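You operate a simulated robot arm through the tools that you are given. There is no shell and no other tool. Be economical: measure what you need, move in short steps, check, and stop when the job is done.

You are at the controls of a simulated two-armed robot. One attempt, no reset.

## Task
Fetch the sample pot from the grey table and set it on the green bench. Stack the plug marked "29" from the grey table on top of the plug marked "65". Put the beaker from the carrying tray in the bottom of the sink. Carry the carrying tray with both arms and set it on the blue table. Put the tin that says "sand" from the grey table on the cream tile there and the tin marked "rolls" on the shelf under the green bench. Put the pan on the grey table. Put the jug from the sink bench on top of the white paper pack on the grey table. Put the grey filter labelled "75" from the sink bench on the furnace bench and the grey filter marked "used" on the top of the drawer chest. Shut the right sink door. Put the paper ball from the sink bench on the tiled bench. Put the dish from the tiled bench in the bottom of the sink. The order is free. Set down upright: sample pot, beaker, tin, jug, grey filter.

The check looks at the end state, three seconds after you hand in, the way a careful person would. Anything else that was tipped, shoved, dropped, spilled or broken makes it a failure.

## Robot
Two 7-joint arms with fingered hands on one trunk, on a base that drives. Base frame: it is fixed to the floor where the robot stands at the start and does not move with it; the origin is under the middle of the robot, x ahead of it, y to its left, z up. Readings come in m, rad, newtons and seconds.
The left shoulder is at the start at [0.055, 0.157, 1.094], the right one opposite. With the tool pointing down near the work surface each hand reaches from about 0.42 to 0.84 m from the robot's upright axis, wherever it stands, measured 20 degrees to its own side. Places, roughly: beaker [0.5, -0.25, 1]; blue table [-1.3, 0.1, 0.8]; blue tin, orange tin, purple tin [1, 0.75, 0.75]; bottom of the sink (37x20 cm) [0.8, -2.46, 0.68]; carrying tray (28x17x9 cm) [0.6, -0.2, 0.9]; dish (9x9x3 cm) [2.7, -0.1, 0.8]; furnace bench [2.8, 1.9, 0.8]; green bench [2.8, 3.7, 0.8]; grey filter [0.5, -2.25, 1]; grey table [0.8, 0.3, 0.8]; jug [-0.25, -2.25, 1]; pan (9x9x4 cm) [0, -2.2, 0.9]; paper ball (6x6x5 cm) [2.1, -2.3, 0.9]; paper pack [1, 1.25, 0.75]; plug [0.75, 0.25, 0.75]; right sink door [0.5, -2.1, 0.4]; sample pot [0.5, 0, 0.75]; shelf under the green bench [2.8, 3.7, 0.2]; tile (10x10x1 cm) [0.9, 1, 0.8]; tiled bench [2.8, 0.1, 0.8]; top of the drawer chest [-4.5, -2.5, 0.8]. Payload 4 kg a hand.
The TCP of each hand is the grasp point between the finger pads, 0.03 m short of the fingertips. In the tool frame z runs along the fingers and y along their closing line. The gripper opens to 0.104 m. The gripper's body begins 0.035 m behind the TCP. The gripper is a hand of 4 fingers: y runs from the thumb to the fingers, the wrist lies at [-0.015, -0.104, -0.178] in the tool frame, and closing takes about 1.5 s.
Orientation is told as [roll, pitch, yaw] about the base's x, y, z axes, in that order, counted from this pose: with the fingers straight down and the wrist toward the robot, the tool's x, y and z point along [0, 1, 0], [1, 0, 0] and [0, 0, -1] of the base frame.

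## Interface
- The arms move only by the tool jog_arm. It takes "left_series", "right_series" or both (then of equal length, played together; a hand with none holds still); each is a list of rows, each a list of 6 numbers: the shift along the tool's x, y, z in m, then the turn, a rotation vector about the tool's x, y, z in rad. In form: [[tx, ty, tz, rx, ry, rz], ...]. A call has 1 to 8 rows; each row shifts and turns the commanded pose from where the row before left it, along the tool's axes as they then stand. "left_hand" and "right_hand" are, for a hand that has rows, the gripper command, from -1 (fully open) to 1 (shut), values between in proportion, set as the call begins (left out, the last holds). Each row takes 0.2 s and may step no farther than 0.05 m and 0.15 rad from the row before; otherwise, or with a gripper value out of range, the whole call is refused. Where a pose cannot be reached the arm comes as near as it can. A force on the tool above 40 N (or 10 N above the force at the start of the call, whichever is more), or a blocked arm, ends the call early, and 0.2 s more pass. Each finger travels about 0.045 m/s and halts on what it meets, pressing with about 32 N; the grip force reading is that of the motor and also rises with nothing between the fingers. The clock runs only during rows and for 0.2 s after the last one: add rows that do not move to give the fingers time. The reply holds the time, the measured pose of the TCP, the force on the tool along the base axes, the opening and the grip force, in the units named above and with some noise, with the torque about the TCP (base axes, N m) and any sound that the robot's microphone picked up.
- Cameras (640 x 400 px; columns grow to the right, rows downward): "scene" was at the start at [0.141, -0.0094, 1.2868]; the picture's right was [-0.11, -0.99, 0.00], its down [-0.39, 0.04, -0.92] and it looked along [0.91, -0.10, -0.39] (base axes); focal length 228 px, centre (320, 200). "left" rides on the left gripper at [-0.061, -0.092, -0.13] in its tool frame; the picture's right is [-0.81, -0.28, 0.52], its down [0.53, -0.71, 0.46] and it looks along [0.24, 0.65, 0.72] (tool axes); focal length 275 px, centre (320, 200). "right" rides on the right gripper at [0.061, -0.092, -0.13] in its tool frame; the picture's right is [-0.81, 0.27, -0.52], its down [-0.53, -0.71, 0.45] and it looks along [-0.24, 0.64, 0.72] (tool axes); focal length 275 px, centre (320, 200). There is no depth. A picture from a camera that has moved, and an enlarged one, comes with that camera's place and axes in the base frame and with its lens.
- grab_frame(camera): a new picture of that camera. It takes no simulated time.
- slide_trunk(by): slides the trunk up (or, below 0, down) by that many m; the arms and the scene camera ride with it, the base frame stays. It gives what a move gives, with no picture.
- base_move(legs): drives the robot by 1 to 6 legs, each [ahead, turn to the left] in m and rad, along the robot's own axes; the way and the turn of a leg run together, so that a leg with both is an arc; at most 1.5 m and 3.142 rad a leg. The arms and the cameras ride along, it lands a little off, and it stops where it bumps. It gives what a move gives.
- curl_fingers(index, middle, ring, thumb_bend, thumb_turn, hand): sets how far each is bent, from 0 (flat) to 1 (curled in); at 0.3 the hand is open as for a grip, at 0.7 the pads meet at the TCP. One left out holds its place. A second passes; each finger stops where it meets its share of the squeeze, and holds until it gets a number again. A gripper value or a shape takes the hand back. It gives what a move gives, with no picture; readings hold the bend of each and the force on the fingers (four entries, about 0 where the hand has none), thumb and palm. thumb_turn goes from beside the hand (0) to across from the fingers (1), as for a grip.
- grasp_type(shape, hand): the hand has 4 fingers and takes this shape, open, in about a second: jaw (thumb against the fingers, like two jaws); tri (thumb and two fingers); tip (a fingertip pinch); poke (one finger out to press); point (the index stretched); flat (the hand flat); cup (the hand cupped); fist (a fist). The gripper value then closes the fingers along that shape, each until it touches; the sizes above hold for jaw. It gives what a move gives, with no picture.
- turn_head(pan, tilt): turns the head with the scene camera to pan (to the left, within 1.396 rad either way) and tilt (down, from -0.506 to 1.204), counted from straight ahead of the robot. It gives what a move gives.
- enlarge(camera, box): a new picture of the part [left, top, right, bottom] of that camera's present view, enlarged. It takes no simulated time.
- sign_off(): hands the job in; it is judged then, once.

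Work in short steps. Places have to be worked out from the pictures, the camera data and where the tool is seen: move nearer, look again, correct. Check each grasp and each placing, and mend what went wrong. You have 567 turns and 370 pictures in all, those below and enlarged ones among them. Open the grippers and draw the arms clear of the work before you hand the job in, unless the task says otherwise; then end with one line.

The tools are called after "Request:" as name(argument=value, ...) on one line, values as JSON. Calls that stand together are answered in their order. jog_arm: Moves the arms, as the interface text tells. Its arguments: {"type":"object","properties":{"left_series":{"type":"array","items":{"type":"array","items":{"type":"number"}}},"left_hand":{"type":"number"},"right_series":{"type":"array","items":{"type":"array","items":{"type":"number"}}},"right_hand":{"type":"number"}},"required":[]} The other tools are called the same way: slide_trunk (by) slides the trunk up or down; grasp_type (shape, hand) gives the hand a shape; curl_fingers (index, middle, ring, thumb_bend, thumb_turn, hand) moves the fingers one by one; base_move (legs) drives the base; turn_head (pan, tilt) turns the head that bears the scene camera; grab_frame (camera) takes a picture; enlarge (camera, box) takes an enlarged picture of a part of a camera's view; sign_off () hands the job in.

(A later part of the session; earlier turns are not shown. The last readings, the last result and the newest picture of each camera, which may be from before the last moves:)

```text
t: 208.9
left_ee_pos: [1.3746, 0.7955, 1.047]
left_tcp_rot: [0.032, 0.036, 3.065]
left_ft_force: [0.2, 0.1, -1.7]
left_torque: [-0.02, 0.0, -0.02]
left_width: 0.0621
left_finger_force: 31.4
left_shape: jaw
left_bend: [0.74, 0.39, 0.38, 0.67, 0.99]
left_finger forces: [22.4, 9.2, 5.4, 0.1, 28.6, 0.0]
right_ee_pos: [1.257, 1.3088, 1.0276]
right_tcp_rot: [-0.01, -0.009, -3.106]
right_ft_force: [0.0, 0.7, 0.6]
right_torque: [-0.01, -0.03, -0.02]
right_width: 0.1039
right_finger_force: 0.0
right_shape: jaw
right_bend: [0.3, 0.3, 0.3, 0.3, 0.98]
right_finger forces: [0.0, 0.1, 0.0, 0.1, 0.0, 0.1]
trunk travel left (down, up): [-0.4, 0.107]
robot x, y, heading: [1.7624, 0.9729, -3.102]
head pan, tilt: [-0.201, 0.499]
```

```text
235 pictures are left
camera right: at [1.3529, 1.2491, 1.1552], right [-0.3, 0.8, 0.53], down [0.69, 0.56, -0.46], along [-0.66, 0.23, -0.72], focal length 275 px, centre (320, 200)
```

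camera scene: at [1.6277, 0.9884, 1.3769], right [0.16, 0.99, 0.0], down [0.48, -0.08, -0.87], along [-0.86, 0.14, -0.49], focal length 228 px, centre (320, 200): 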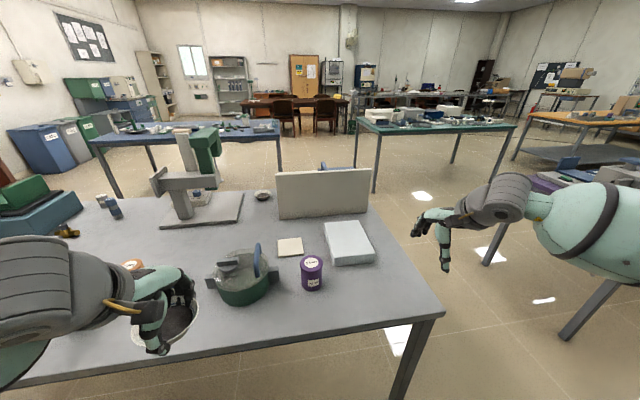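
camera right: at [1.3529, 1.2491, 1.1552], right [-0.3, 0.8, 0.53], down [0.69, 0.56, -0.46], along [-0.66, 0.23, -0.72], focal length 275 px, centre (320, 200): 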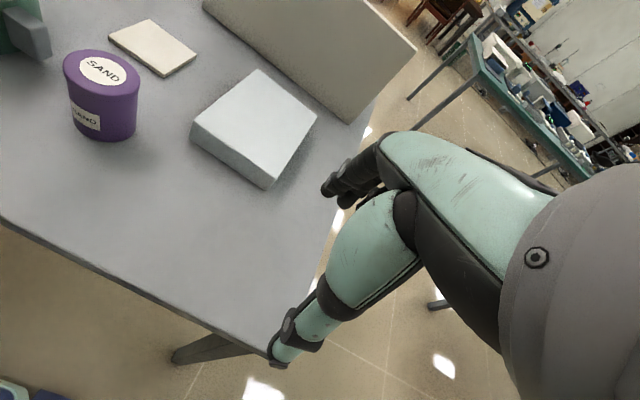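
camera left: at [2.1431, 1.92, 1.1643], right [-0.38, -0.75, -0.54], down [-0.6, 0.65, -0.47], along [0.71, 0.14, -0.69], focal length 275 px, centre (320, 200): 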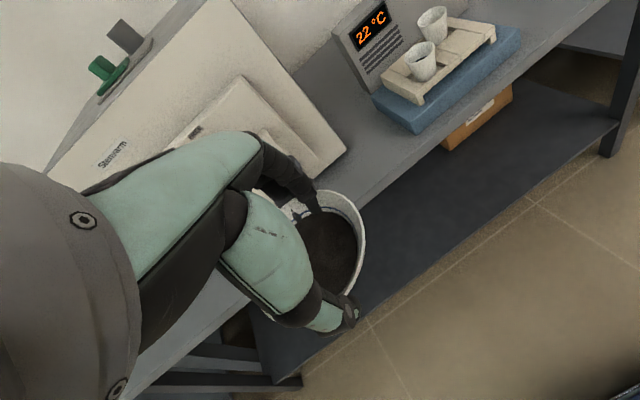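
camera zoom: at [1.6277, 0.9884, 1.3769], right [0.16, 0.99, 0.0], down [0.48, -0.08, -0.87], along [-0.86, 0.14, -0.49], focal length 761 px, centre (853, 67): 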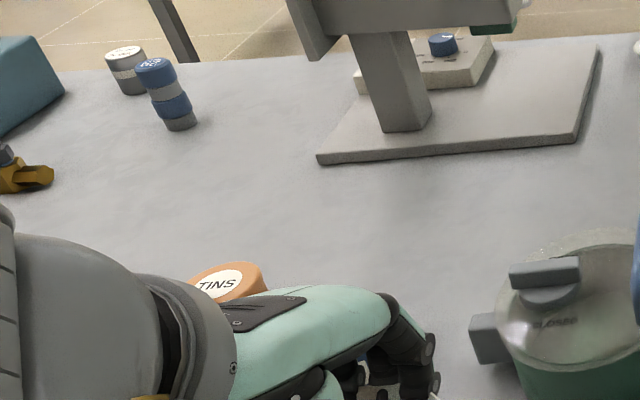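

Purple is "SAND" at (1.131, 1.047), tile at (0.955, 0.987). I raise the dish hand (a cooker handle sits below it), then drive 0.15 m closer.

Request:
jog_arm(left_series=[[0, 0, -0.04, 0, 0, 0], [0, 0, -0.04, 0, 0, 0], [0, 0, -0.04, 0, 0, 0]], right_series=[[0, -0.02, -0.02, 0, 0, 0], [0, -0.02, -0.02, 0, 0, 0], [0, -0.02, -0.02, 0, 0, 0]])

Request:
base_move(legs=[[0.15, 0]])

Request:
grab_frame(camera="right")

Request:
grab_frame(camera="scene")

```text
t: 209.7
left_ee_pos: [1.3839, 0.7913, 1.1661]
left_tcp_rot: [0.027, 0.014, 3.062]
left_ft_force: [-0.4, 0.4, -0.8]
left_torque: [0.02, -0.02, 0.02]
left_width: 0.0617
left_finger_force: 31.7
left_shape: jaw
left_bend: [0.74, 0.39, 0.38, 0.67, 0.99]
left_finger forces: [22.0, 8.9, 5.4, 0.0, 27.8, 0.1]
right_ee_pos: [1.3174, 1.3016, 1.0876]
right_tcp_rot: [-0.01, -0.009, -3.107]
right_ft_force: [0.5, -0.3, 0.0]
right_torque: [0.02, 0.02, 0.0]
right_width: 0.1037
right_finger_force: 0.0
right_shape: jaw
right_bend: [0.3, 0.3, 0.3, 0.3, 0.98]
right_finger forces: [0.0, 0.1, 0.1, 0.1, 0.1, 0.1]
trunk travel left (down, up): [-0.4, 0.107]
robot x, y, heading: [1.7646, 0.9752, -3.1]
head pan, tilt: [-0.201, 0.499]
```

```text
t: 211.1
left_ee_pos: [1.2372, 0.7841, 1.1688]
left_tcp_rot: [0.027, 0.01, 3.062]
left_ft_force: [-0.9, 0.0, -0.1]
left_torque: [0.01, 0.0, -0.01]
left_width: 0.0618
left_finger_force: 32.0
left_shape: jaw
left_bend: [0.74, 0.39, 0.38, 0.67, 0.99]
left_finger forces: [22.0, 8.8, 5.2, 0.0, 27.9, 0.1]
right_ee_pos: [1.1704, 1.2946, 1.0891]
right_tcp_rot: [-0.009, -0.014, -3.11]
right_ft_force: [-0.7, 0.1, -0.3]
right_torque: [0.03, 0.0, -0.01]
right_width: 0.1041
right_finger_force: 0.0
right_shape: jaw
right_bend: [0.3, 0.3, 0.3, 0.3, 0.98]
right_finger forces: [0.0, 0.1, 0.0, 0.0, 0.0, 0.0]
trunk travel left (down, up): [-0.4, 0.107]
robot x, y, heading: [1.616, 0.9609, -3.098]
head pan, tilt: [-0.201, 0.499]
```

```text
234 pictures are left
camera right: at [1.2669, 1.2352, 1.216], right [-0.29, 0.8, 0.53], down [0.69, 0.56, -0.46], along [-0.66, 0.23, -0.71], focal length 275 px, centre (320, 200)
```

right: 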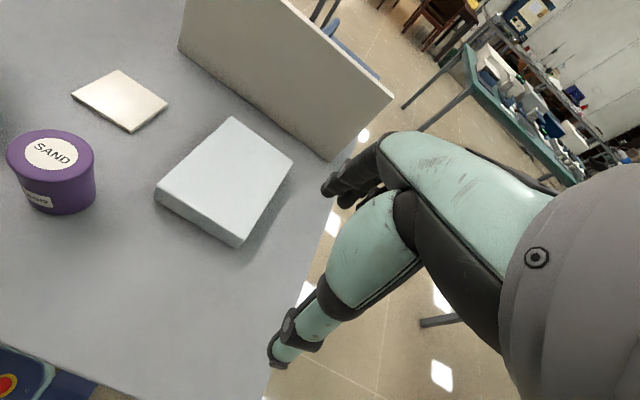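

```text
233 pictures are left
camera scene: at [1.4933, 0.9749, 1.3784], right [0.16, 0.99, 0.0], down [0.47, -0.08, -0.88], along [-0.87, 0.14, -0.48], focal length 228 px, centre (320, 200)
```

scene: 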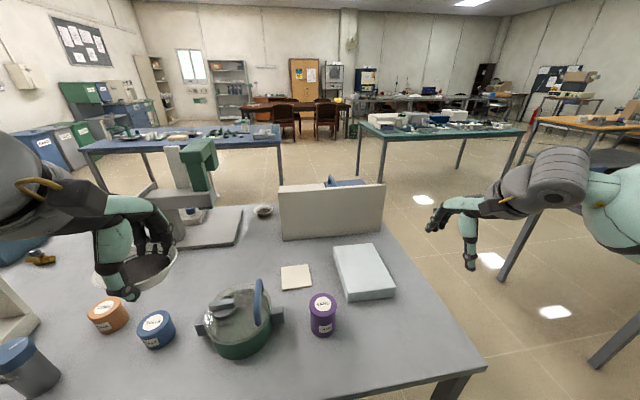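

I bring the right hand over the SAND tin.

Request:
jog_arm(right_series=[[0.041, 0.0083, 0, 0.014, 0, 0], [0.041, 0.0083, 0, 0, 0, 0], [0.041, 0.0083, 0, 0, 0, 0], [0.041, 0.0083, 0, 0, 0, 0], [0.041, 0.0083, 0, 0, 0, 0], [0.0395, 0.0083, 0, 0, 0, 0], [0, 0, 0.045, 0, 0, 0], [0, 0, 0.045, 0, 0, 0]])

Request:
grab_frame(camera="right")

Request:
enlarge(camera="scene", box=[220, 220, 420, 345])

```text
t: 212.9
left_ee_pos: [1.2367, 0.7849, 1.169]
left_tcp_rot: [0.031, 0.009, 3.061]
left_ft_force: [0.6, 0.8, -0.2]
left_torque: [0.02, 0.0, 0.01]
left_width: 0.0619
left_finger_force: 32.3
left_shape: jaw
left_bend: [0.74, 0.39, 0.38, 0.67, 0.99]
left_finger forces: [22.2, 9.1, 5.4, 0.0, 28.0, 0.0]
right_ee_pos: [1.1292, 1.0501, 0.9959]
right_tcp_rot: [-0.011, -0.005, -3.108]
right_ft_force: [0.6, 0.8, 0.3]
right_torque: [0.0, 0.01, 0.01]
right_width: 0.1041
right_finger_force: 0.1
right_shape: jaw
right_bend: [0.3, 0.3, 0.3, 0.3, 0.98]
right_finger forces: [0.0, 0.0, 0.0, 0.0, 0.0, 0.0]
trunk travel left (down, up): [-0.4, 0.107]
robot x, y, heading: [1.6141, 0.9599, -3.101]
head pan, tilt: [-0.201, 0.499]
```

```text
232 pictures are left
camera right: at [1.2242, 0.9898, 1.1244], right [-0.3, 0.8, 0.52], down [0.69, 0.56, -0.45], along [-0.65, 0.23, -0.72], focal length 275 px, centre (320, 200)
```

right: 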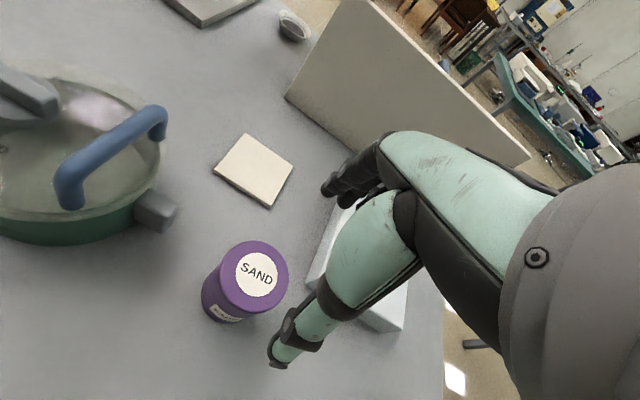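

```text
3.20 times, centred on (320, 282) of scene
camera zoom: at [1.4769, 0.9753, 1.3768], right [0.16, 0.99, 0.0], down [0.48, -0.08, -0.87], along [-0.86, 0.14, -0.49], focal length 731 px, centre (320, -64)
```

zoom: 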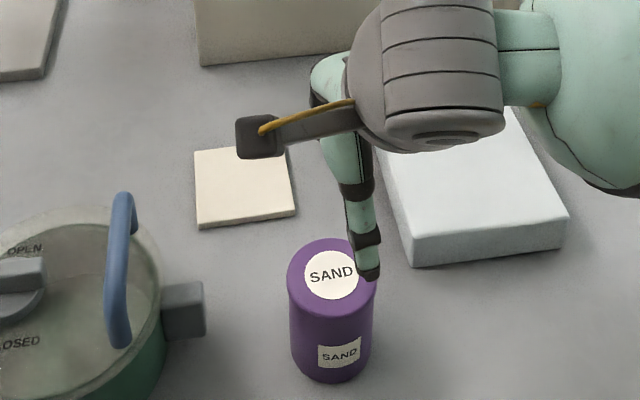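

Tin axis ≈(1.128, 1.039). I shift 1 cm and descend to grip height.

Request:
jog_arm(right_series=[[0.011, 0.001, 0.03, 0, 0, 0], [0, 0, 0.04, 0, 0, 0], [0, 0, 0.04, 0, 0, 0], [0, 0, 0.028, 0, 0, 0], [0, 0, 0, 0, 0, 0]])

Request:
grab_frame(camera="right")

Request:
enlarge(camera="scene", box=[220, 220, 420, 345])

```text
t: 214.1
left_ee_pos: [1.2373, 0.784, 1.1669]
left_tcp_rot: [0.029, 0.01, 3.063]
left_ft_force: [0.7, 0.3, -0.9]
left_torque: [0.0, -0.02, -0.02]
left_width: 0.0617
left_finger_force: 31.7
left_shape: jaw
left_bend: [0.74, 0.39, 0.38, 0.67, 0.99]
left_finger forces: [22.2, 9.0, 5.4, 0.0, 27.9, 0.0]
right_ee_pos: [1.1286, 1.0395, 0.8584]
right_tcp_rot: [-0.009, -0.003, -3.109]
right_ft_force: [-2.4, -1.3, 3.9]
right_torque: [-0.01, 0.13, 0.02]
right_width: 0.104
right_finger_force: 0.1
right_shape: jaw
right_bend: [0.29, 0.3, 0.3, 0.3, 0.98]
right_finger forces: [3.5, 0.0, 0.1, 0.1, 0.0, 0.1]
trunk travel left (down, up): [-0.4, 0.107]
robot x, y, heading: [1.6122, 0.9612, -3.099]
head pan, tilt: [-0.201, 0.499]
```

```text
230 pictures are left
camera right: at [1.2234, 0.9805, 0.9868], right [-0.3, 0.8, 0.52], down [0.69, 0.56, -0.45], along [-0.65, 0.23, -0.72], focal length 275 px, centre (320, 200)
```

right: 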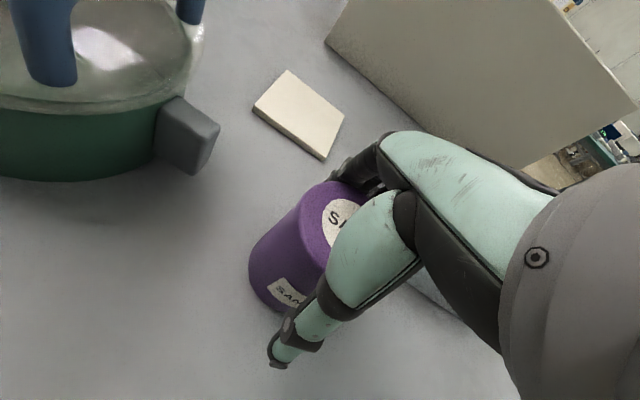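

```text
3.20 times, centred on (320, 282) of scene
camera zoom: at [1.4768, 0.9749, 1.3769], right [0.16, 0.99, 0.0], down [0.48, -0.08, -0.87], along [-0.86, 0.14, -0.49], focal length 731 px, centre (320, -64)
```

zoom: 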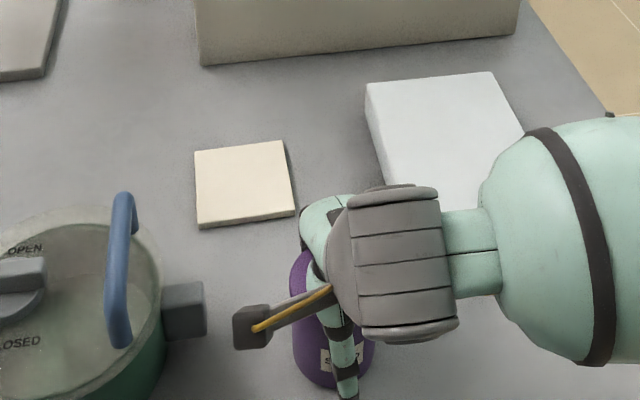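

Index lightly touches; I shift the hand 6 mm outward and close.

Request:
jog_arm(right_series=[[0, 0.006, 0, 0, 0, 0], [0, 0, 0, 0, 0, 0]])

Request:
jog_arm(right_series=[[0, 0, 0, 0, 0, 0], [0, 0, 0, 0, 0, 0], [0, 0, 0, 0, 0, 0], [0, 0, 0, 0, 0, 0], [0, 0, 0, 0, 0, 0], [0, 0, 0, 0, 0, 0]], right_hand=0.5)

Request:
jog_arm(right_series=[[0, 0, -0.01, 0, 0, 0], [0, 0, -0.03, 0, 0, 0], [0, 0, -0.03, 0, 0, 0], [0, 0, 0, 0, 0, 0]])

Request:
grab_frame(camera="right")

Request:
enlarge(camera="scene", box=[220, 220, 420, 345])

```text
t: 214.7
left_ee_pos: [1.2364, 0.7844, 1.1682]
left_tcp_rot: [0.029, 0.009, 3.061]
left_ft_force: [0.0, -0.1, -0.4]
left_torque: [0.03, 0.0, 0.0]
left_width: 0.0621
left_finger_force: 32.1
left_shape: jaw
left_bend: [0.74, 0.39, 0.38, 0.67, 0.99]
left_finger forces: [22.2, 9.0, 5.3, 0.0, 28.0, 0.0]
right_ee_pos: [1.1214, 1.0408, 0.8591]
right_tcp_rot: [-0.01, 0.001, -3.109]
right_ft_force: [0.6, 0.6, -0.3]
right_torque: [0.03, 0.04, 0.01]
right_width: 0.1041
right_finger_force: 0.1
right_shape: jaw
right_bend: [0.3, 0.3, 0.3, 0.3, 0.98]
right_finger forces: [0.0, 0.1, 0.1, 0.1, 0.0, 0.0]
trunk travel left (down, up): [-0.4, 0.107]
robot x, y, heading: [1.6089, 0.9631, -3.103]
head pan, tilt: [-0.201, 0.499]
```

```text
t: 216.1
left_ee_pos: [1.2376, 0.7836, 1.1684]
left_tcp_rot: [0.029, 0.011, 3.063]
left_ft_force: [-0.5, 0.4, -1.1]
left_torque: [0.0, 0.02, 0.01]
left_width: 0.0621
left_finger_force: 31.7
left_shape: jaw
left_bend: [0.74, 0.39, 0.38, 0.67, 0.99]
left_finger forces: [22.2, 9.1, 5.3, 0.1, 28.1, 0.0]
right_ee_pos: [1.1225, 1.0406, 0.8577]
right_tcp_rot: [-0.009, -0.002, -3.109]
right_ft_force: [0.6, 0.0, -0.1]
right_torque: [0.02, -0.04, 0.05]
right_width: 0.0632
right_finger_force: 32.2
right_shape: jaw
right_bend: [0.73, 0.4, 0.42, 0.65, 1.0]
right_finger forces: [15.8, 9.2, 3.1, 0.1, 29.2, 0.0]
trunk travel left (down, up): [-0.4, 0.107]
robot x, y, heading: [1.6143, 0.9619, -3.104]
head pan, tilt: [-0.201, 0.499]
```

```text
t: 217.1
left_ee_pos: [1.2365, 0.7859, 1.1686]
left_tcp_rot: [0.029, 0.01, 3.061]
left_ft_force: [1.0, 0.3, -1.4]
left_torque: [0.04, -0.01, 0.04]
left_width: 0.0617
left_finger_force: 32.2
left_shape: jaw
left_bend: [0.74, 0.39, 0.38, 0.67, 0.99]
left_finger forces: [22.2, 9.0, 5.4, 0.1, 28.0, 0.1]
right_ee_pos: [1.1214, 1.0407, 0.9308]
right_tcp_rot: [-0.01, 0.001, -3.108]
right_ft_force: [0.1, -0.4, -4.1]
right_torque: [-0.04, 0.01, 0.01]
right_width: 0.0631
right_finger_force: 31.6
right_shape: jaw
right_bend: [0.73, 0.4, 0.42, 0.65, 1.0]
right_finger forces: [16.1, 9.3, 3.1, 0.1, 28.7, 0.1]
trunk travel left (down, up): [-0.4, 0.107]
robot x, y, heading: [1.6151, 0.9603, -3.102]
head pan, tilt: [-0.201, 0.499]
```

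```text
228 pictures are left
camera right: at [1.2166, 0.98, 1.0589], right [-0.3, 0.8, 0.52], down [0.69, 0.56, -0.45], along [-0.65, 0.23, -0.72], focal length 275 px, centre (320, 200)
```

right: 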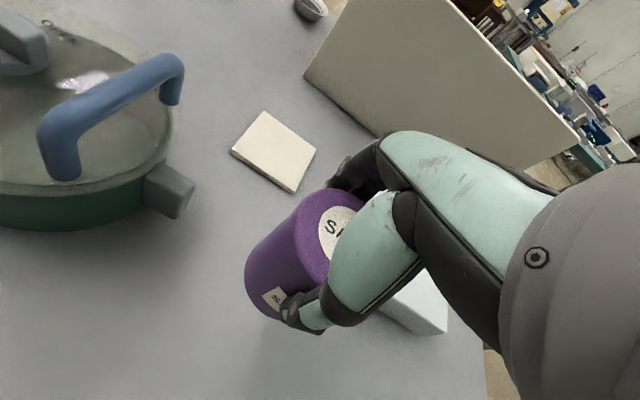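

```text
3.20 times, centred on (320, 282) of scene
camera zoom: at [1.476, 0.9753, 1.3767], right [0.16, 0.99, 0.0], down [0.48, -0.08, -0.87], along [-0.86, 0.14, -0.49], focal length 731 px, centre (320, -64)
```

zoom: 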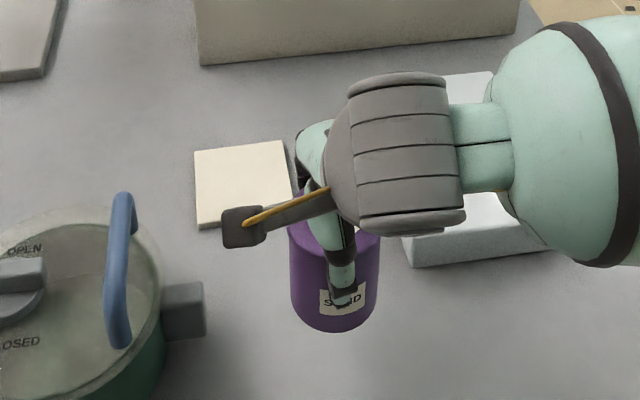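

Tin held level. I carry it above the tile centre (0.95, 0.981).

Request:
jog_arm(right_series=[[0.0135, 0.0447, 0, 0, 0, 0], [0.0135, 0.0447, 0, 0, 0, 0], [0.0135, 0.0447, 0, 0, 0, 0], [0.0135, 0.0447, 0, 0, 0, 0], [0, 0, 0.03, 0, 0, 0], [0, 0, 0, 0, 0, 0]])

Request:
grab_frame(camera="right")

Request:
enlarge(camera="scene", box=[220, 180, 420, 305])

```text
t: 218.5
left_ee_pos: [1.2367, 0.7837, 1.1684]
left_tcp_rot: [0.029, 0.01, 3.061]
left_ft_force: [0.3, 0.4, -1.6]
left_torque: [0.02, 0.04, 0.03]
left_width: 0.0619
left_finger_force: 31.8
left_shape: jaw
left_bend: [0.74, 0.39, 0.38, 0.67, 0.99]
left_finger forces: [22.3, 8.9, 5.4, 0.0, 27.9, 0.0]
right_ee_pos: [0.9437, 0.9829, 0.8972]
right_tcp_rot: [-0.009, -0.001, -3.11]
right_ft_force: [-0.7, 0.1, -3.9]
right_torque: [-0.01, 0.01, -0.01]
right_width: 0.0628
right_finger_force: 32.3
right_shape: jaw
right_bend: [0.73, 0.4, 0.42, 0.65, 0.99]
right_finger forces: [16.2, 9.5, 3.0, 0.0, 29.1, 0.0]
trunk travel left (down, up): [-0.4, 0.107]
robot x, y, heading: [1.6123, 0.9598, -3.102]
head pan, tilt: [-0.201, 0.499]
```

```text
226 pictures are left
camera right: at [1.0379, 0.9233, 1.0261], right [-0.3, 0.8, 0.53], down [0.69, 0.56, -0.45], along [-0.65, 0.23, -0.72], focal length 275 px, centre (320, 200)
```

right: 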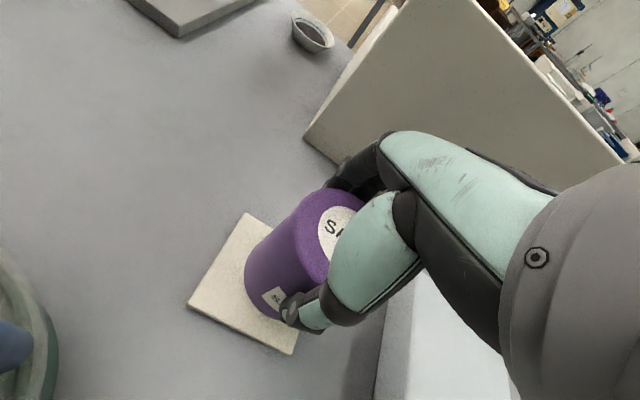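

```text
3.20 times, centred on (320, 242) of scene
camera zoom: at [1.4764, 0.9748, 1.3768], right [0.16, 0.99, 0.0], down [0.48, -0.08, -0.87], along [-0.86, 0.14, -0.49], focal length 731 px, centre (320, 64)
```

zoom: 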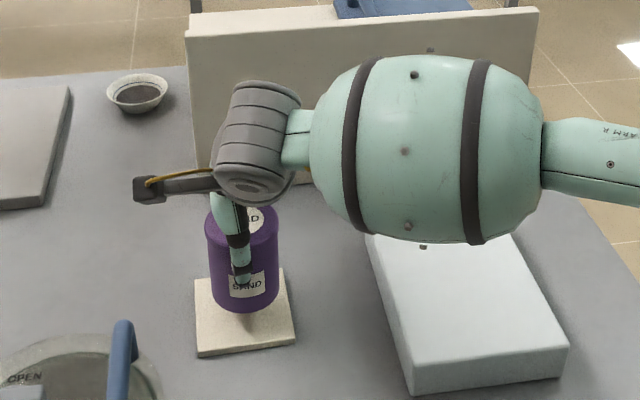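

Nearly centred; I move 6 mm further and lower onto the tile.

Request:
jog_arm(right_series=[[0, 0.006, 0.01, 0, 0, 0], [0, 0, 0.01, 0, 0, 0], [0, 0, 0.005, 0, 0, 0], [0, 0, 0.004, 0, 0, 0], [0, 0, 0, 0, 0, 0]])

Request:
enlarge(camera="scene", box=[220, 180, 420, 305])

```text
t: 219.7
left_ee_pos: [1.2371, 0.7855, 1.1666]
left_tcp_rot: [0.03, 0.011, 3.061]
left_ft_force: [-0.7, 0.3, -0.8]
left_torque: [-0.02, 0.06, 0.0]
left_width: 0.0618
left_finger_force: 31.5
left_shape: jaw
left_bend: [0.74, 0.39, 0.38, 0.67, 0.99]
left_finger forces: [22.3, 8.9, 5.4, 0.0, 27.9, 0.1]
right_ee_pos: [0.938, 0.9822, 0.8685]
right_tcp_rot: [-0.008, -0.003, -3.108]
right_ft_force: [0.2, 0.1, -4.1]
right_torque: [-0.02, 0.02, -0.03]
right_width: 0.063
right_finger_force: 31.8
right_shape: jaw
right_bend: [0.73, 0.4, 0.42, 0.65, 0.99]
right_finger forces: [16.3, 9.6, 3.1, 0.0, 29.2, 0.0]
trunk travel left (down, up): [-0.4, 0.107]
robot x, y, heading: [1.6123, 0.9633, -3.103]
head pan, tilt: [-0.201, 0.499]
```

```text
3.20 times, centred on (320, 242) of scene
camera zoom: at [1.476, 0.9751, 1.3768], right [0.16, 0.99, 0.0], down [0.48, -0.08, -0.87], along [-0.86, 0.14, -0.49], focal length 731 px, centre (320, 64)
```

zoom: 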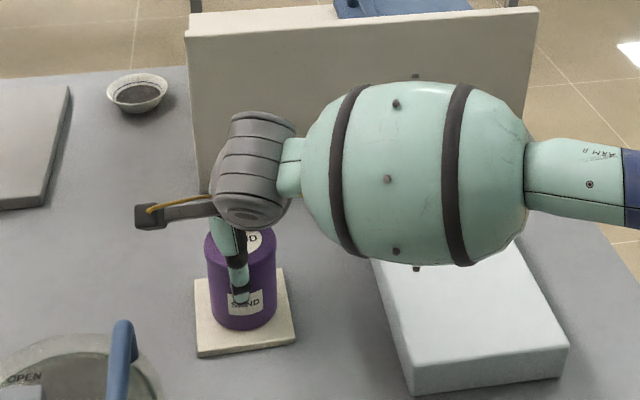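

Request:
jog_arm(right_series=[[0, 0, 0.003, 0, 0, 0], [0, 0, 0.003, 0, 0, 0], [0, 0, 0.003, 0, 0, 0], [0, 0, 0, 0, 0, 0]])

```text
t: 220.7
left_ee_pos: [1.2406, 0.7846, 1.1684]
left_tcp_rot: [0.029, 0.008, 3.06]
left_ft_force: [0.4, 0.7, 0.1]
left_torque: [0.03, 0.01, -0.01]
left_width: 0.0618
left_finger_force: 32.4
left_shape: jaw
left_bend: [0.74, 0.39, 0.38, 0.67, 0.99]
left_finger forces: [22.3, 8.9, 5.5, 0.0, 27.9, 0.0]
right_ee_pos: [0.939, 0.9807, 0.8679]
right_tcp_rot: [-0.006, -0.011, -3.109]
right_ft_force: [-3.0, 2.4, 31.6]
right_torque: [0.12, 0.0, -0.01]
right_width: 0.0631
right_finger_force: 32.2
right_shape: jaw
right_bend: [0.73, 0.39, 0.41, 0.65, 1.0]
right_finger forces: [18.4, 11.4, 5.1, 0.0, 31.5, 0.0]
trunk travel left (down, up): [-0.4, 0.107]
robot x, y, heading: [1.61, 0.9593, -3.102]
head pan, tilt: [-0.201, 0.499]
```

Contact with the tile (≈32 N). I ease up 4 mm and open.

Request:
jog_arm(right_series=[[0, 0, -0.005, 0, 0, 0], [0, 0, 0, 0, 0, 0]])

Request:
jog_arm(right_series=[[0, 0, 0, 0, 0, 0], [0, 0, 0, 0, 0, 0], [0, 0, 0, 0, 0, 0], [0, 0, 0, 0, 0, 0], [0, 0, 0, 0, 0, 0], [0, 0, 0, 0, 0, 0]], right_hand=-1)

Request:
jog_arm(right_series=[[0, 0.003, -0.01, 0, 0, 0], [0, 0, -0.03, 0, 0, 0], [0, 0, -0.045, 0, 0, 0], [0, 0, -0.045, 0, 0, 0], [0, -0.03, -0.04, 0, 0, 0], [0, -0.045, 0, 0, 0, 0]])

Request:
enlarge(camera="scene", box=[220, 180, 420, 305])

Request:
grab_frame(camera="right")

```text
t: 221.3
left_ee_pos: [1.2386, 0.7842, 1.1696]
left_tcp_rot: [0.031, 0.01, 3.061]
left_ft_force: [-0.7, 0.0, -2.1]
left_torque: [0.02, -0.02, 0.0]
left_width: 0.0616
left_finger_force: 32.2
left_shape: jaw
left_bend: [0.74, 0.39, 0.38, 0.67, 0.99]
left_finger forces: [22.1, 8.9, 5.4, 0.0, 27.8, 0.0]
right_ee_pos: [0.9395, 0.9808, 0.867]
right_tcp_rot: [-0.008, -0.007, -3.108]
right_ft_force: [-4.9, -0.8, 21.1]
right_torque: [0.03, 0.19, 0.04]
right_width: 0.0627
right_finger_force: 31.5
right_shape: jaw
right_bend: [0.28, 0.39, 0.41, 0.66, 1.0]
right_finger forces: [18.5, 11.6, 5.2, 0.1, 30.4, 0.1]
trunk travel left (down, up): [-0.4, 0.107]
robot x, y, heading: [1.6138, 0.9571, -3.099]
head pan, tilt: [-0.201, 0.499]
```

```text
t: 222.7
left_ee_pos: [1.2368, 0.7846, 1.1676]
left_tcp_rot: [0.028, 0.01, 3.062]
left_ft_force: [0.7, -0.3, -1.4]
left_torque: [0.03, -0.03, 0.0]
left_width: 0.0619
left_finger_force: 32.5
left_shape: jaw
left_bend: [0.74, 0.39, 0.38, 0.67, 0.99]
left_finger forces: [22.1, 8.9, 5.4, 0.0, 27.8, 0.0]
right_ee_pos: [0.9392, 0.9812, 0.8655]
right_tcp_rot: [-0.009, -0.002, -3.109]
right_ft_force: [0.2, 1.0, 0.4]
right_torque: [-0.01, 0.0, 0.02]
right_width: 0.1038
right_finger_force: 0.0
right_shape: jaw
right_bend: [0.3, 0.3, 0.3, 0.3, 0.98]
right_finger forces: [0.1, 0.0, 0.0, 0.0, 0.1, 0.0]
trunk travel left (down, up): [-0.4, 0.107]
robot x, y, heading: [1.6161, 0.9585, -3.103]
head pan, tilt: [-0.201, 0.499]
```

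```text
t: 224.1
left_ee_pos: [1.2377, 0.7841, 1.1678]
left_tcp_rot: [0.03, 0.01, 3.061]
left_ft_force: [-0.2, 0.3, -1.4]
left_torque: [-0.02, 0.01, -0.09]
left_width: 0.0618
left_finger_force: 31.9
left_shape: jaw
left_bend: [0.74, 0.39, 0.38, 0.67, 0.99]
left_finger forces: [22.2, 8.9, 5.3, 0.0, 27.9, 0.0]
right_ee_pos: [1.0111, 0.9827, 1.0376]
right_tcp_rot: [-0.008, -0.002, -3.109]
right_ft_force: [0.2, -1.0, 0.5]
right_torque: [0.02, 0.04, -0.02]
right_width: 0.1036
right_finger_force: 0.1
right_shape: jaw
right_bend: [0.3, 0.3, 0.3, 0.3, 0.98]
right_finger forces: [0.0, 0.1, 0.0, 0.0, 0.0, 0.0]
trunk travel left (down, up): [-0.4, 0.107]
robot x, y, heading: [1.6161, 0.9579, -3.102]
head pan, tilt: [-0.201, 0.499]
```

```text
3.20 times, centred on (320, 242) of scene
camera zoom: at [1.4778, 0.9757, 1.3769], right [0.16, 0.99, 0.0], down [0.48, -0.08, -0.87], along [-0.86, 0.14, -0.49], focal length 731 px, centre (320, 64)
```

zoom: 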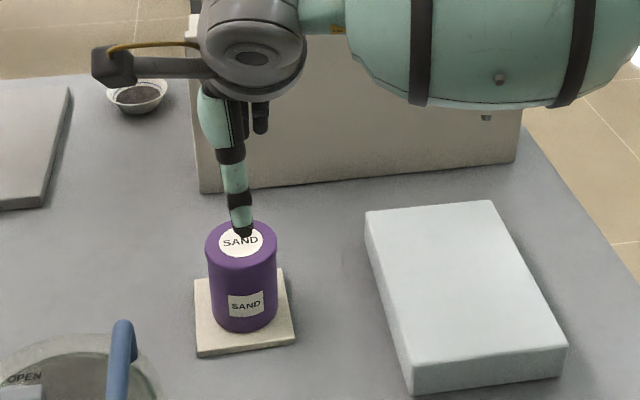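

```text
222 pictures are left
camera right: at [1.1062, 0.9231, 1.1663], right [-0.3, 0.8, 0.52], down [0.69, 0.56, -0.45], along [-0.65, 0.23, -0.72], focal length 275 px, centre (320, 200)
```

right: 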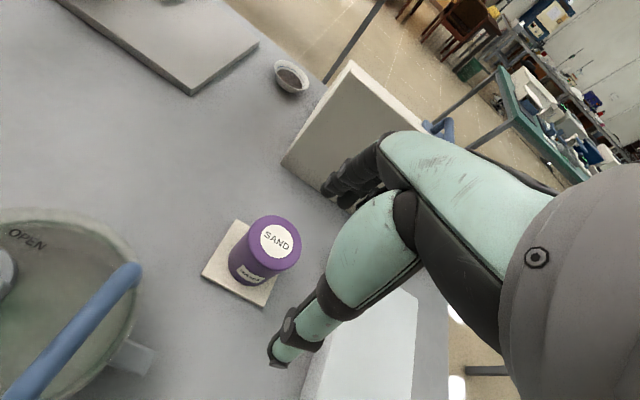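

SAND stands on the tile. Now I take the dish to the sink: back out, down the aisle, and across in front of the sink bench.

Request:
base_move(legs=[[-0.25, 0], [0, 1.55], [1.2, 0], [1.0, 0]])

Request:
turn_head(pan=-0.5, tilt=0.45)

Request:
grab_frame(camera="scene")

```text
t: 241.5
left_ee_pos: [2.1018, -1.6048, 1.1684]
left_tcp_rot: [0.031, 0.009, -1.654]
left_ft_force: [0.9, 0.4, -2.1]
left_torque: [0.01, 0.04, 0.0]
left_width: 0.0614
left_finger_force: 32.5
left_shape: jaw
left_bend: [0.74, 0.39, 0.38, 0.68, 0.99]
left_finger forces: [22.3, 8.8, 5.3, 0.1, 27.2, 0.0]
right_ee_pos: [1.9017, -1.8293, 1.0375]
right_tcp_rot: [-0.007, -0.002, -1.541]
right_ft_force: [0.0, 0.1, 0.2]
right_torque: [-0.01, -0.02, 0.0]
right_width: 0.1037
right_finger_force: 0.1
right_shape: jaw
right_bend: [0.3, 0.3, 0.3, 0.3, 0.98]
right_finger forces: [0.0, 0.0, 0.0, 0.0, 0.1, 0.0]
trunk travel left (down, up): [-0.4, 0.107]
robot x, y, heading: [1.9247, -1.2276, -1.533]
head pan, tilt: [-0.201, 0.499]
```

```text
t: 242.3
left_ee_pos: [2.1005, -1.5908, 1.1724]
left_tcp_rot: [0.033, -0.003, -1.655]
left_ft_force: [0.7, -0.1, -0.6]
left_torque: [-0.05, 0.03, 0.0]
left_width: 0.0619
left_finger_force: 31.8
left_shape: jaw
left_bend: [0.74, 0.39, 0.38, 0.68, 0.99]
left_finger forces: [23.1, 9.4, 5.6, 0.0, 28.7, 0.1]
right_ee_pos: [1.9011, -1.8175, 1.045]
right_tcp_rot: [-0.009, -0.016, -1.541]
right_ft_force: [-0.1, -0.3, -0.4]
right_torque: [-0.01, 0.01, 0.0]
right_width: 0.1039
right_finger_force: 0.0
right_shape: jaw
right_bend: [0.3, 0.3, 0.3, 0.3, 0.98]
right_finger forces: [0.0, 0.0, 0.1, 0.0, 0.0, 0.0]
trunk travel left (down, up): [-0.4, 0.107]
robot x, y, heading: [1.9275, -1.2274, -1.535]
head pan, tilt: [-0.499, 0.45]
```

```text
221 pictures are left
camera scene: at [1.8877, -1.3563, 1.3814], right [-0.9, 0.45, 0.01], down [0.19, 0.4, -0.9], along [-0.4, -0.8, -0.45], focal length 228 px, centre (320, 200)
```

scene: 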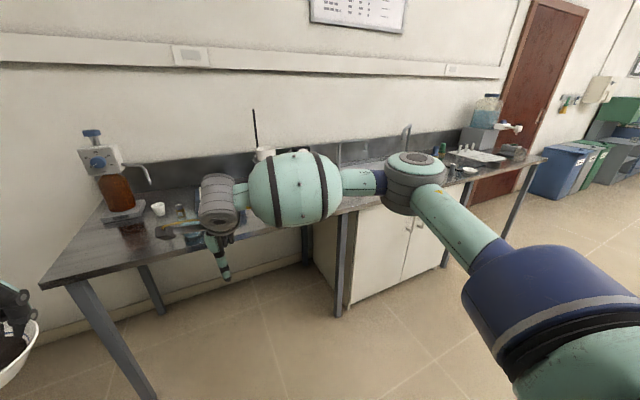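

I go a little further south before turning, to keep the right elbow clear of the table, then drive across to the sink.

Request:
base_move(legs=[[0.15, 0], [0, -1.59], [1.2, 0], [0, 1.57]])

Request:
turn_head(pan=0, tilt=0.55)

Request:
grab_frame(camera="scene")

Request:
enlarge(camera="left", box=[240, 150, 420, 350])

```text
t: 258.9
left_ee_pos: [0.9206, -1.76, 1.1721]
left_tcp_rot: [0.034, -0.005, -1.64]
left_ft_force: [-0.1, -0.6, -0.6]
left_torque: [0.01, -0.01, 0.02]
left_width: 0.0601
left_finger_force: 31.9
left_shape: jaw
left_bend: [0.74, 0.39, 0.38, 0.69, 0.99]
left_finger forces: [22.6, 8.9, 5.3, 0.0, 26.9, 0.0]
right_ee_pos: [0.725, -1.9893, 1.0442]
right_tcp_rot: [-0.01, -0.014, -1.527]
right_ft_force: [0.0, 0.0, -0.6]
right_torque: [0.01, 0.03, 0.02]
right_width: 0.1038
right_finger_force: 0.1
right_shape: jaw
right_bend: [0.3, 0.3, 0.3, 0.3, 0.98]
right_finger forces: [0.0, 0.0, 0.0, 0.1, 0.0, 0.1]
trunk travel left (down, up): [-0.4, 0.107]
robot x, y, heading: [0.7255, -1.3964, -1.521]
head pan, tilt: [-0.499, 0.45]
```

```text
t: 259.8
left_ee_pos: [0.9194, -1.7459, 1.1762]
left_tcp_rot: [0.038, -0.017, -1.64]
left_ft_force: [-0.6, 0.3, -0.7]
left_torque: [-0.01, 0.02, -0.03]
left_width: 0.0598
left_finger_force: 31.6
left_shape: jaw
left_bend: [0.74, 0.39, 0.38, 0.69, 0.99]
left_finger forces: [23.6, 9.3, 5.6, 0.1, 29.1, 0.0]
right_ee_pos: [0.7222, -1.9757, 1.0519]
right_tcp_rot: [-0.01, -0.028, -1.526]
right_ft_force: [-0.8, 0.2, 0.2]
right_torque: [0.01, 0.02, 0.03]
right_width: 0.1038
right_finger_force: 0.0
right_shape: jaw
right_bend: [0.3, 0.3, 0.3, 0.3, 0.97]
right_finger forces: [0.0, 0.0, 0.0, 0.0, 0.0, 0.1]
trunk travel left (down, up): [-0.4, 0.107]
robot x, y, heading: [0.7254, -1.4006, -1.519]
head pan, tilt: [0.0, 0.55]
```

```text
220 pictures are left
camera scene: at [0.7334, -1.5359, 1.3724], right [-1.0, -0.05, 0.0], down [-0.03, 0.53, -0.85], along [0.04, -0.84, -0.53], focal length 228 px, centre (320, 200)
```

scene: 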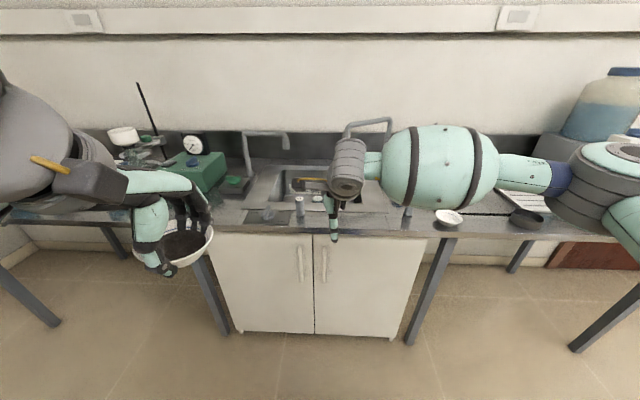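

```text
2.00 times, centred on (330, 250) of left
camera zoom: at [0.8601, -1.6486, 1.3039], right [-0.77, 0.32, -0.55], down [0.6, 0.67, -0.45], along [0.22, -0.67, -0.71], focal length 551 px, centre (300, 100)
```

zoom: 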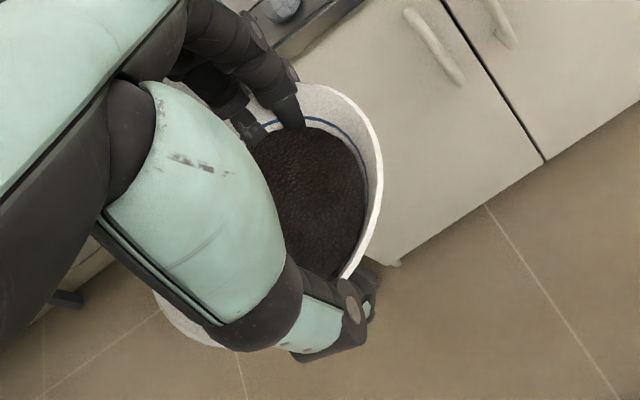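

Dish is still held level. I tuck the right hand aside, then drive 0.33 m to the sink.

Request:
jog_arm(right_series=[[-0.04, -0.03, -0.01, 0, 0, 0], [-0.04, -0.03, -0.01, 0, 0, 0], [-0.04, -0.03, -0.01, 0, 0, 0], [-0.04, -0.02, -0.01, 0, 0, 0]], left_series=[[0, 0, 0, 0.01, 0, 0], [0, 0, 0, 0, 0.01, 0], [0, 0, 0, 0, 0.015, 0], [0, 0, 0, 0, 0, 0]])

Request:
base_move(legs=[[0.33, -0.04]])

Request:
grab_frame(camera="scene")

Request:
grab_frame(camera="left")

```text
refused: row 1 steps farther than a row can; nothing moved
```

```text
t: 262.1
left_ee_pos: [0.9033, -2.092, 1.1762]
left_tcp_rot: [0.035, -0.015, -1.677]
left_ft_force: [0.3, -0.1, -0.3]
left_torque: [0.03, -0.02, 0.02]
left_width: 0.0602
left_finger_force: 32.0
left_shape: jaw
left_bend: [0.74, 0.39, 0.38, 0.69, 0.99]
left_finger forces: [23.4, 9.1, 5.7, 0.1, 28.9, 0.0]
right_ee_pos: [0.6965, -2.3163, 1.0513]
right_tcp_rot: [-0.009, -0.025, -1.565]
right_ft_force: [-0.8, -0.5, 0.3]
right_torque: [-0.01, -0.01, -0.02]
right_width: 0.1041
right_finger_force: 0.0
right_shape: jaw
right_bend: [0.3, 0.3, 0.3, 0.3, 0.97]
right_finger forces: [0.0, 0.0, 0.0, 0.1, 0.0, 0.0]
trunk travel left (down, up): [-0.4, 0.107]
robot x, y, heading: [0.7257, -1.7383, -1.555]
head pan, tilt: [0.0, 0.55]
```

```text
218 pictures are left
camera scene: at [0.7265, -1.8743, 1.3723], right [-1.0, -0.02, 0.0], down [-0.01, 0.53, -0.85], along [0.01, -0.85, -0.53], focal length 228 px, centre (320, 200)
```

scene: 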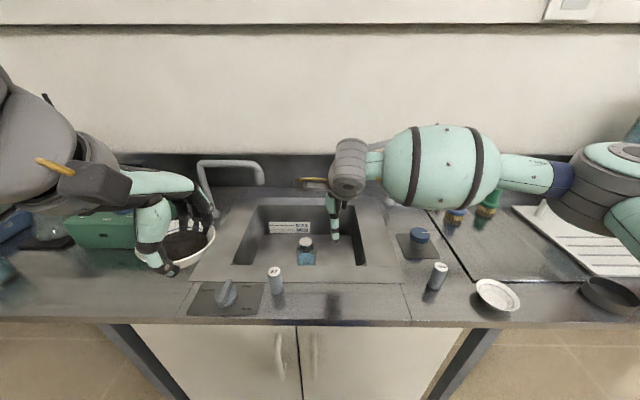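

```text
217 pictures are left
camera left: at [0.8476, -1.9913, 1.3028], right [-0.76, 0.35, -0.55], down [0.62, 0.64, -0.45], along [0.2, -0.68, -0.71], focal length 275 px, centre (320, 200)
```

left: 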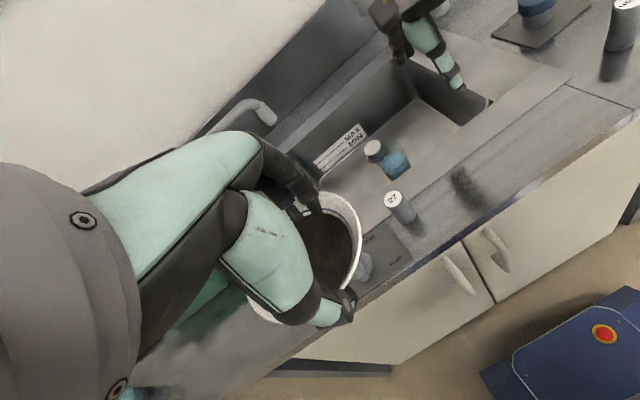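

The tuck was refused (step too long) but the drive went fine. I move the right hand aside and bring the dish over the sink centre between the spouts.

Request:
jog_arm(right_series=[[-0.01, -0.035, -0.01, 0, 0, 0], [-0.02, -0.03, -0.01, 0, 0, 0], [-0.035, -0.02, -0.01, 0, 0, 0], [-0.04, 0, 0, 0, 0, 0], [-0.04, 0, 0, 0, 0, 0], [0, 0, 0, 0, 0, 0], [0, 0, 0, 0, 0, 0], [0, 0, 0, 0, 0, 0]], left_series=[[-0.008, 0.045, 0, 0.015, 0, 0], [-0.008, 0.045, 0, 0, -0.015, 0], [-0.008, 0.045, 0, 0, -0.015, 0], [-0.008, 0.045, 0, 0, 0, 0], [-0.008, 0.045, 0, 0, 0, 0], [-0.008, 0.045, 0, 0, 0, 0], [-0.008, 0.045, 0, 0, 0, 0], [-0.008, 0.045, 0, 0, 0, 0]])

Request:
grab_frame(camera="scene")

Request:
grab_frame(camera="left")

```text
t: 263.9
left_ee_pos: [0.8035, -2.4311, 1.1861]
left_tcp_rot: [0.009, -0.011, -1.675]
left_ft_force: [-0.4, -0.6, -1.5]
left_torque: [0.02, 0.0, -0.02]
left_width: 0.0596
left_finger_force: 32.3
left_shape: jaw
left_bend: [0.74, 0.39, 0.38, 0.69, 0.99]
left_finger forces: [22.4, 9.0, 5.8, 0.0, 29.5, 0.1]
right_ee_pos: [0.5548, -2.2182, 1.0862]
right_tcp_rot: [-0.007, -0.039, -1.564]
right_ft_force: [-0.6, -0.3, 0.3]
right_torque: [-0.02, 0.0, 0.0]
right_width: 0.1039
right_finger_force: 0.1
right_shape: jaw
right_bend: [0.3, 0.3, 0.3, 0.3, 0.98]
right_finger forces: [0.0, 0.0, 0.0, 0.0, 0.0, 0.0]
trunk travel left (down, up): [-0.4, 0.107]
robot x, y, heading: [0.7214, -1.7378, -1.554]
head pan, tilt: [0.0, 0.55]
```

```text
216 pictures are left
camera scene: at [0.7256, -1.8756, 1.3721], right [-1.0, -0.02, 0.0], down [-0.01, 0.54, -0.84], along [0.02, -0.84, -0.54], focal length 228 px, centre (320, 200)
```

scene: 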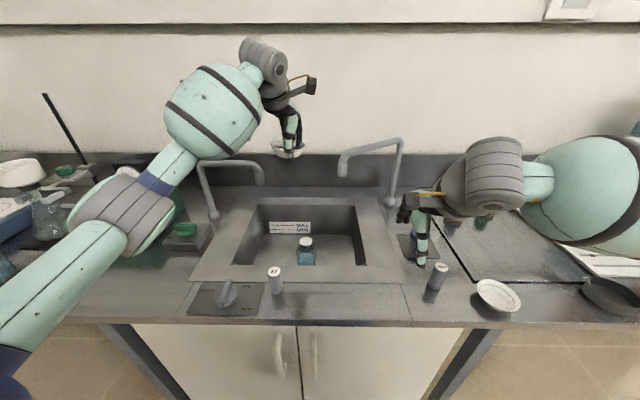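

```text
215 pictures are left
camera left: at [0.751, -2.3313, 1.315], right [-0.77, 0.35, -0.53], down [0.61, 0.65, -0.46], along [0.18, -0.68, -0.71], focal length 275 px, centre (320, 200)
```

left: 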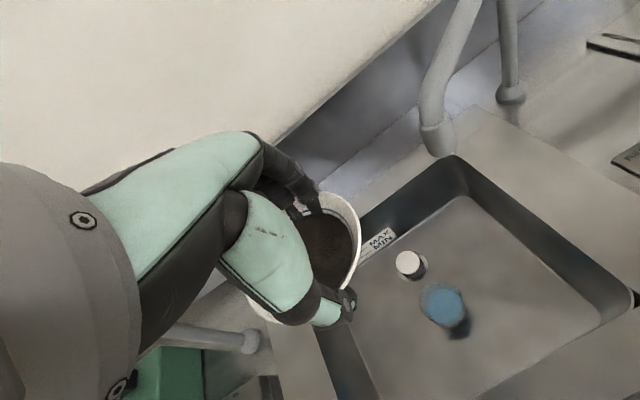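

Well placed between spouts. I lower the dish to just above the beaker's height.

Request:
jog_arm(left_series=[[0, 0.01, 0.045, 0.01, 0, 0], [0, 0, 0.045, 0, 0, 0], [0, 0, 0.045, 0, 0, 0], [0, 0, 0.045, 0, 0, 0], [0, 0, 0.045, 0, 0, 0], [0, 0, 0.04, 0, 0, 0], [0, 0, 0, 0, 0, 0]])

Request:
grab_frame(camera="scene")

Request:
grab_frame(camera="left")

```text
t: 265.5
left_ee_pos: [0.8054, -2.4397, 0.9214]
left_tcp_rot: [0.007, -0.003, -1.676]
left_ft_force: [0.0, 0.6, -1.3]
left_torque: [-0.01, 0.03, -0.02]
left_width: 0.0593
left_finger_force: 31.6
left_shape: jaw
left_bend: [0.74, 0.39, 0.38, 0.69, 0.99]
left_finger forces: [22.3, 8.6, 5.5, 0.1, 28.9, 0.0]
right_ee_pos: [0.5554, -2.2169, 1.086]
right_tcp_rot: [-0.009, -0.042, -1.566]
right_ft_force: [-0.8, 0.5, 0.2]
right_torque: [-0.02, 0.01, 0.02]
right_width: 0.104
right_finger_force: 0.1
right_shape: jaw
right_bend: [0.3, 0.3, 0.3, 0.3, 0.98]
right_finger forces: [0.0, 0.1, 0.0, 0.1, 0.0, 0.0]
trunk travel left (down, up): [-0.4, 0.107]
robot x, y, heading: [0.7242, -1.7376, -1.552]
head pan, tilt: [0.0, 0.55]
```

```text
214 pictures are left
camera scene: at [0.7274, -1.8744, 1.3723], right [-1.0, -0.02, 0.0], down [-0.01, 0.53, -0.85], along [0.01, -0.85, -0.53], focal length 228 px, centre (320, 200)
```

scene: 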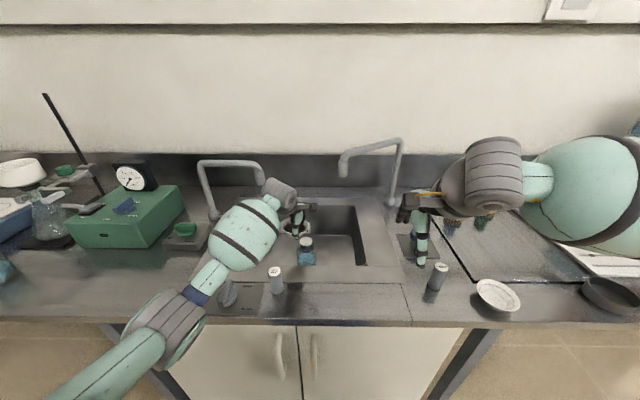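

```text
213 pictures are left
camera left: at [0.7528, -2.342, 1.0507], right [-0.77, 0.36, -0.52], down [0.61, 0.65, -0.45], along [0.18, -0.67, -0.72], focal length 275 px, centre (320, 200)
```

left: 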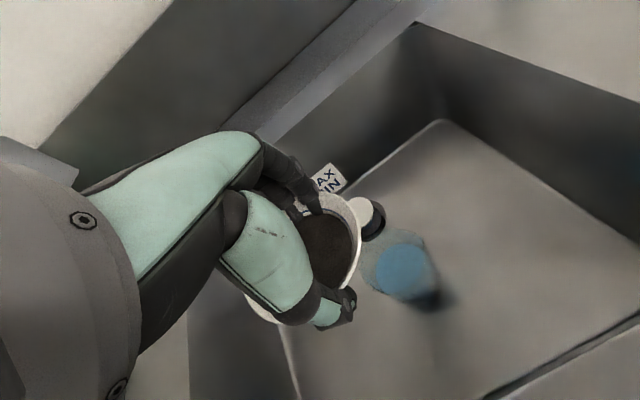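

I shift 10 cm to the left part of the sink, below the spout level, then lower.

Request:
jog_arm(left_series=[[0.035, -0.004, 0, 0, 0, 0], [0.035, -0.004, 0, 0, 0, 0], [0.032, -0.003, 0, 0, 0, 0], [0, 0, 0.04, 0, 0, 0], [0, 0, 0.04, 0, 0, 0], [0, 0, 0.03, 0, 0, 0], [0, 0, 0, 0, 0, 0]])

Request:
grab_frame(camera="scene")

Request:
grab_frame(camera="left")

```text
t: 267.1
left_ee_pos: [0.9065, -2.4409, 0.8112]
left_tcp_rot: [0.008, -0.004, -1.678]
left_ft_force: [0.3, -0.3, -0.3]
left_torque: [0.0, 0.04, -0.01]
left_width: 0.0592
left_finger_force: 31.6
left_shape: jaw
left_bend: [0.74, 0.39, 0.38, 0.69, 0.99]
left_finger forces: [22.6, 8.7, 5.6, 0.0, 29.2, 0.1]
right_ee_pos: [0.5525, -2.2177, 1.0867]
right_tcp_rot: [-0.008, -0.04, -1.565]
right_ft_force: [0.2, 0.9, 0.4]
right_torque: [0.01, -0.02, -0.01]
right_width: 0.1038
right_finger_force: 0.1
right_shape: jaw
right_bend: [0.3, 0.3, 0.3, 0.3, 0.98]
right_finger forces: [0.0, 0.0, 0.1, 0.0, 0.0, 0.0]
trunk travel left (down, up): [-0.4, 0.107]
robot x, y, heading: [0.7238, -1.7387, -1.551]
head pan, tilt: [0.0, 0.55]
```

```text
212 pictures are left
camera scene: at [0.7273, -1.8743, 1.3723], right [-1.0, -0.02, 0.0], down [-0.01, 0.53, -0.85], along [0.01, -0.85, -0.53], focal length 228 px, centre (320, 200)
```

scene: 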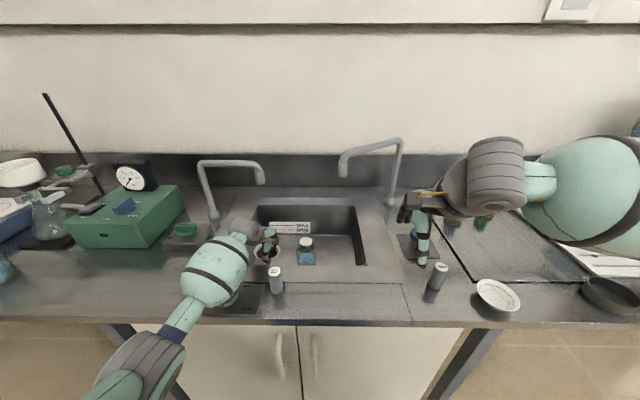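

```text
211 pictures are left
camera left: at [0.8549, -2.3413, 0.9405], right [-0.77, 0.36, -0.52], down [0.61, 0.65, -0.45], along [0.18, -0.67, -0.72], focal length 275 px, centre (320, 200)
```

left: 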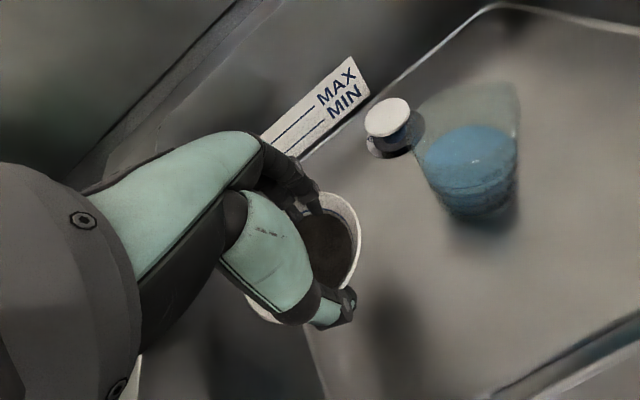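

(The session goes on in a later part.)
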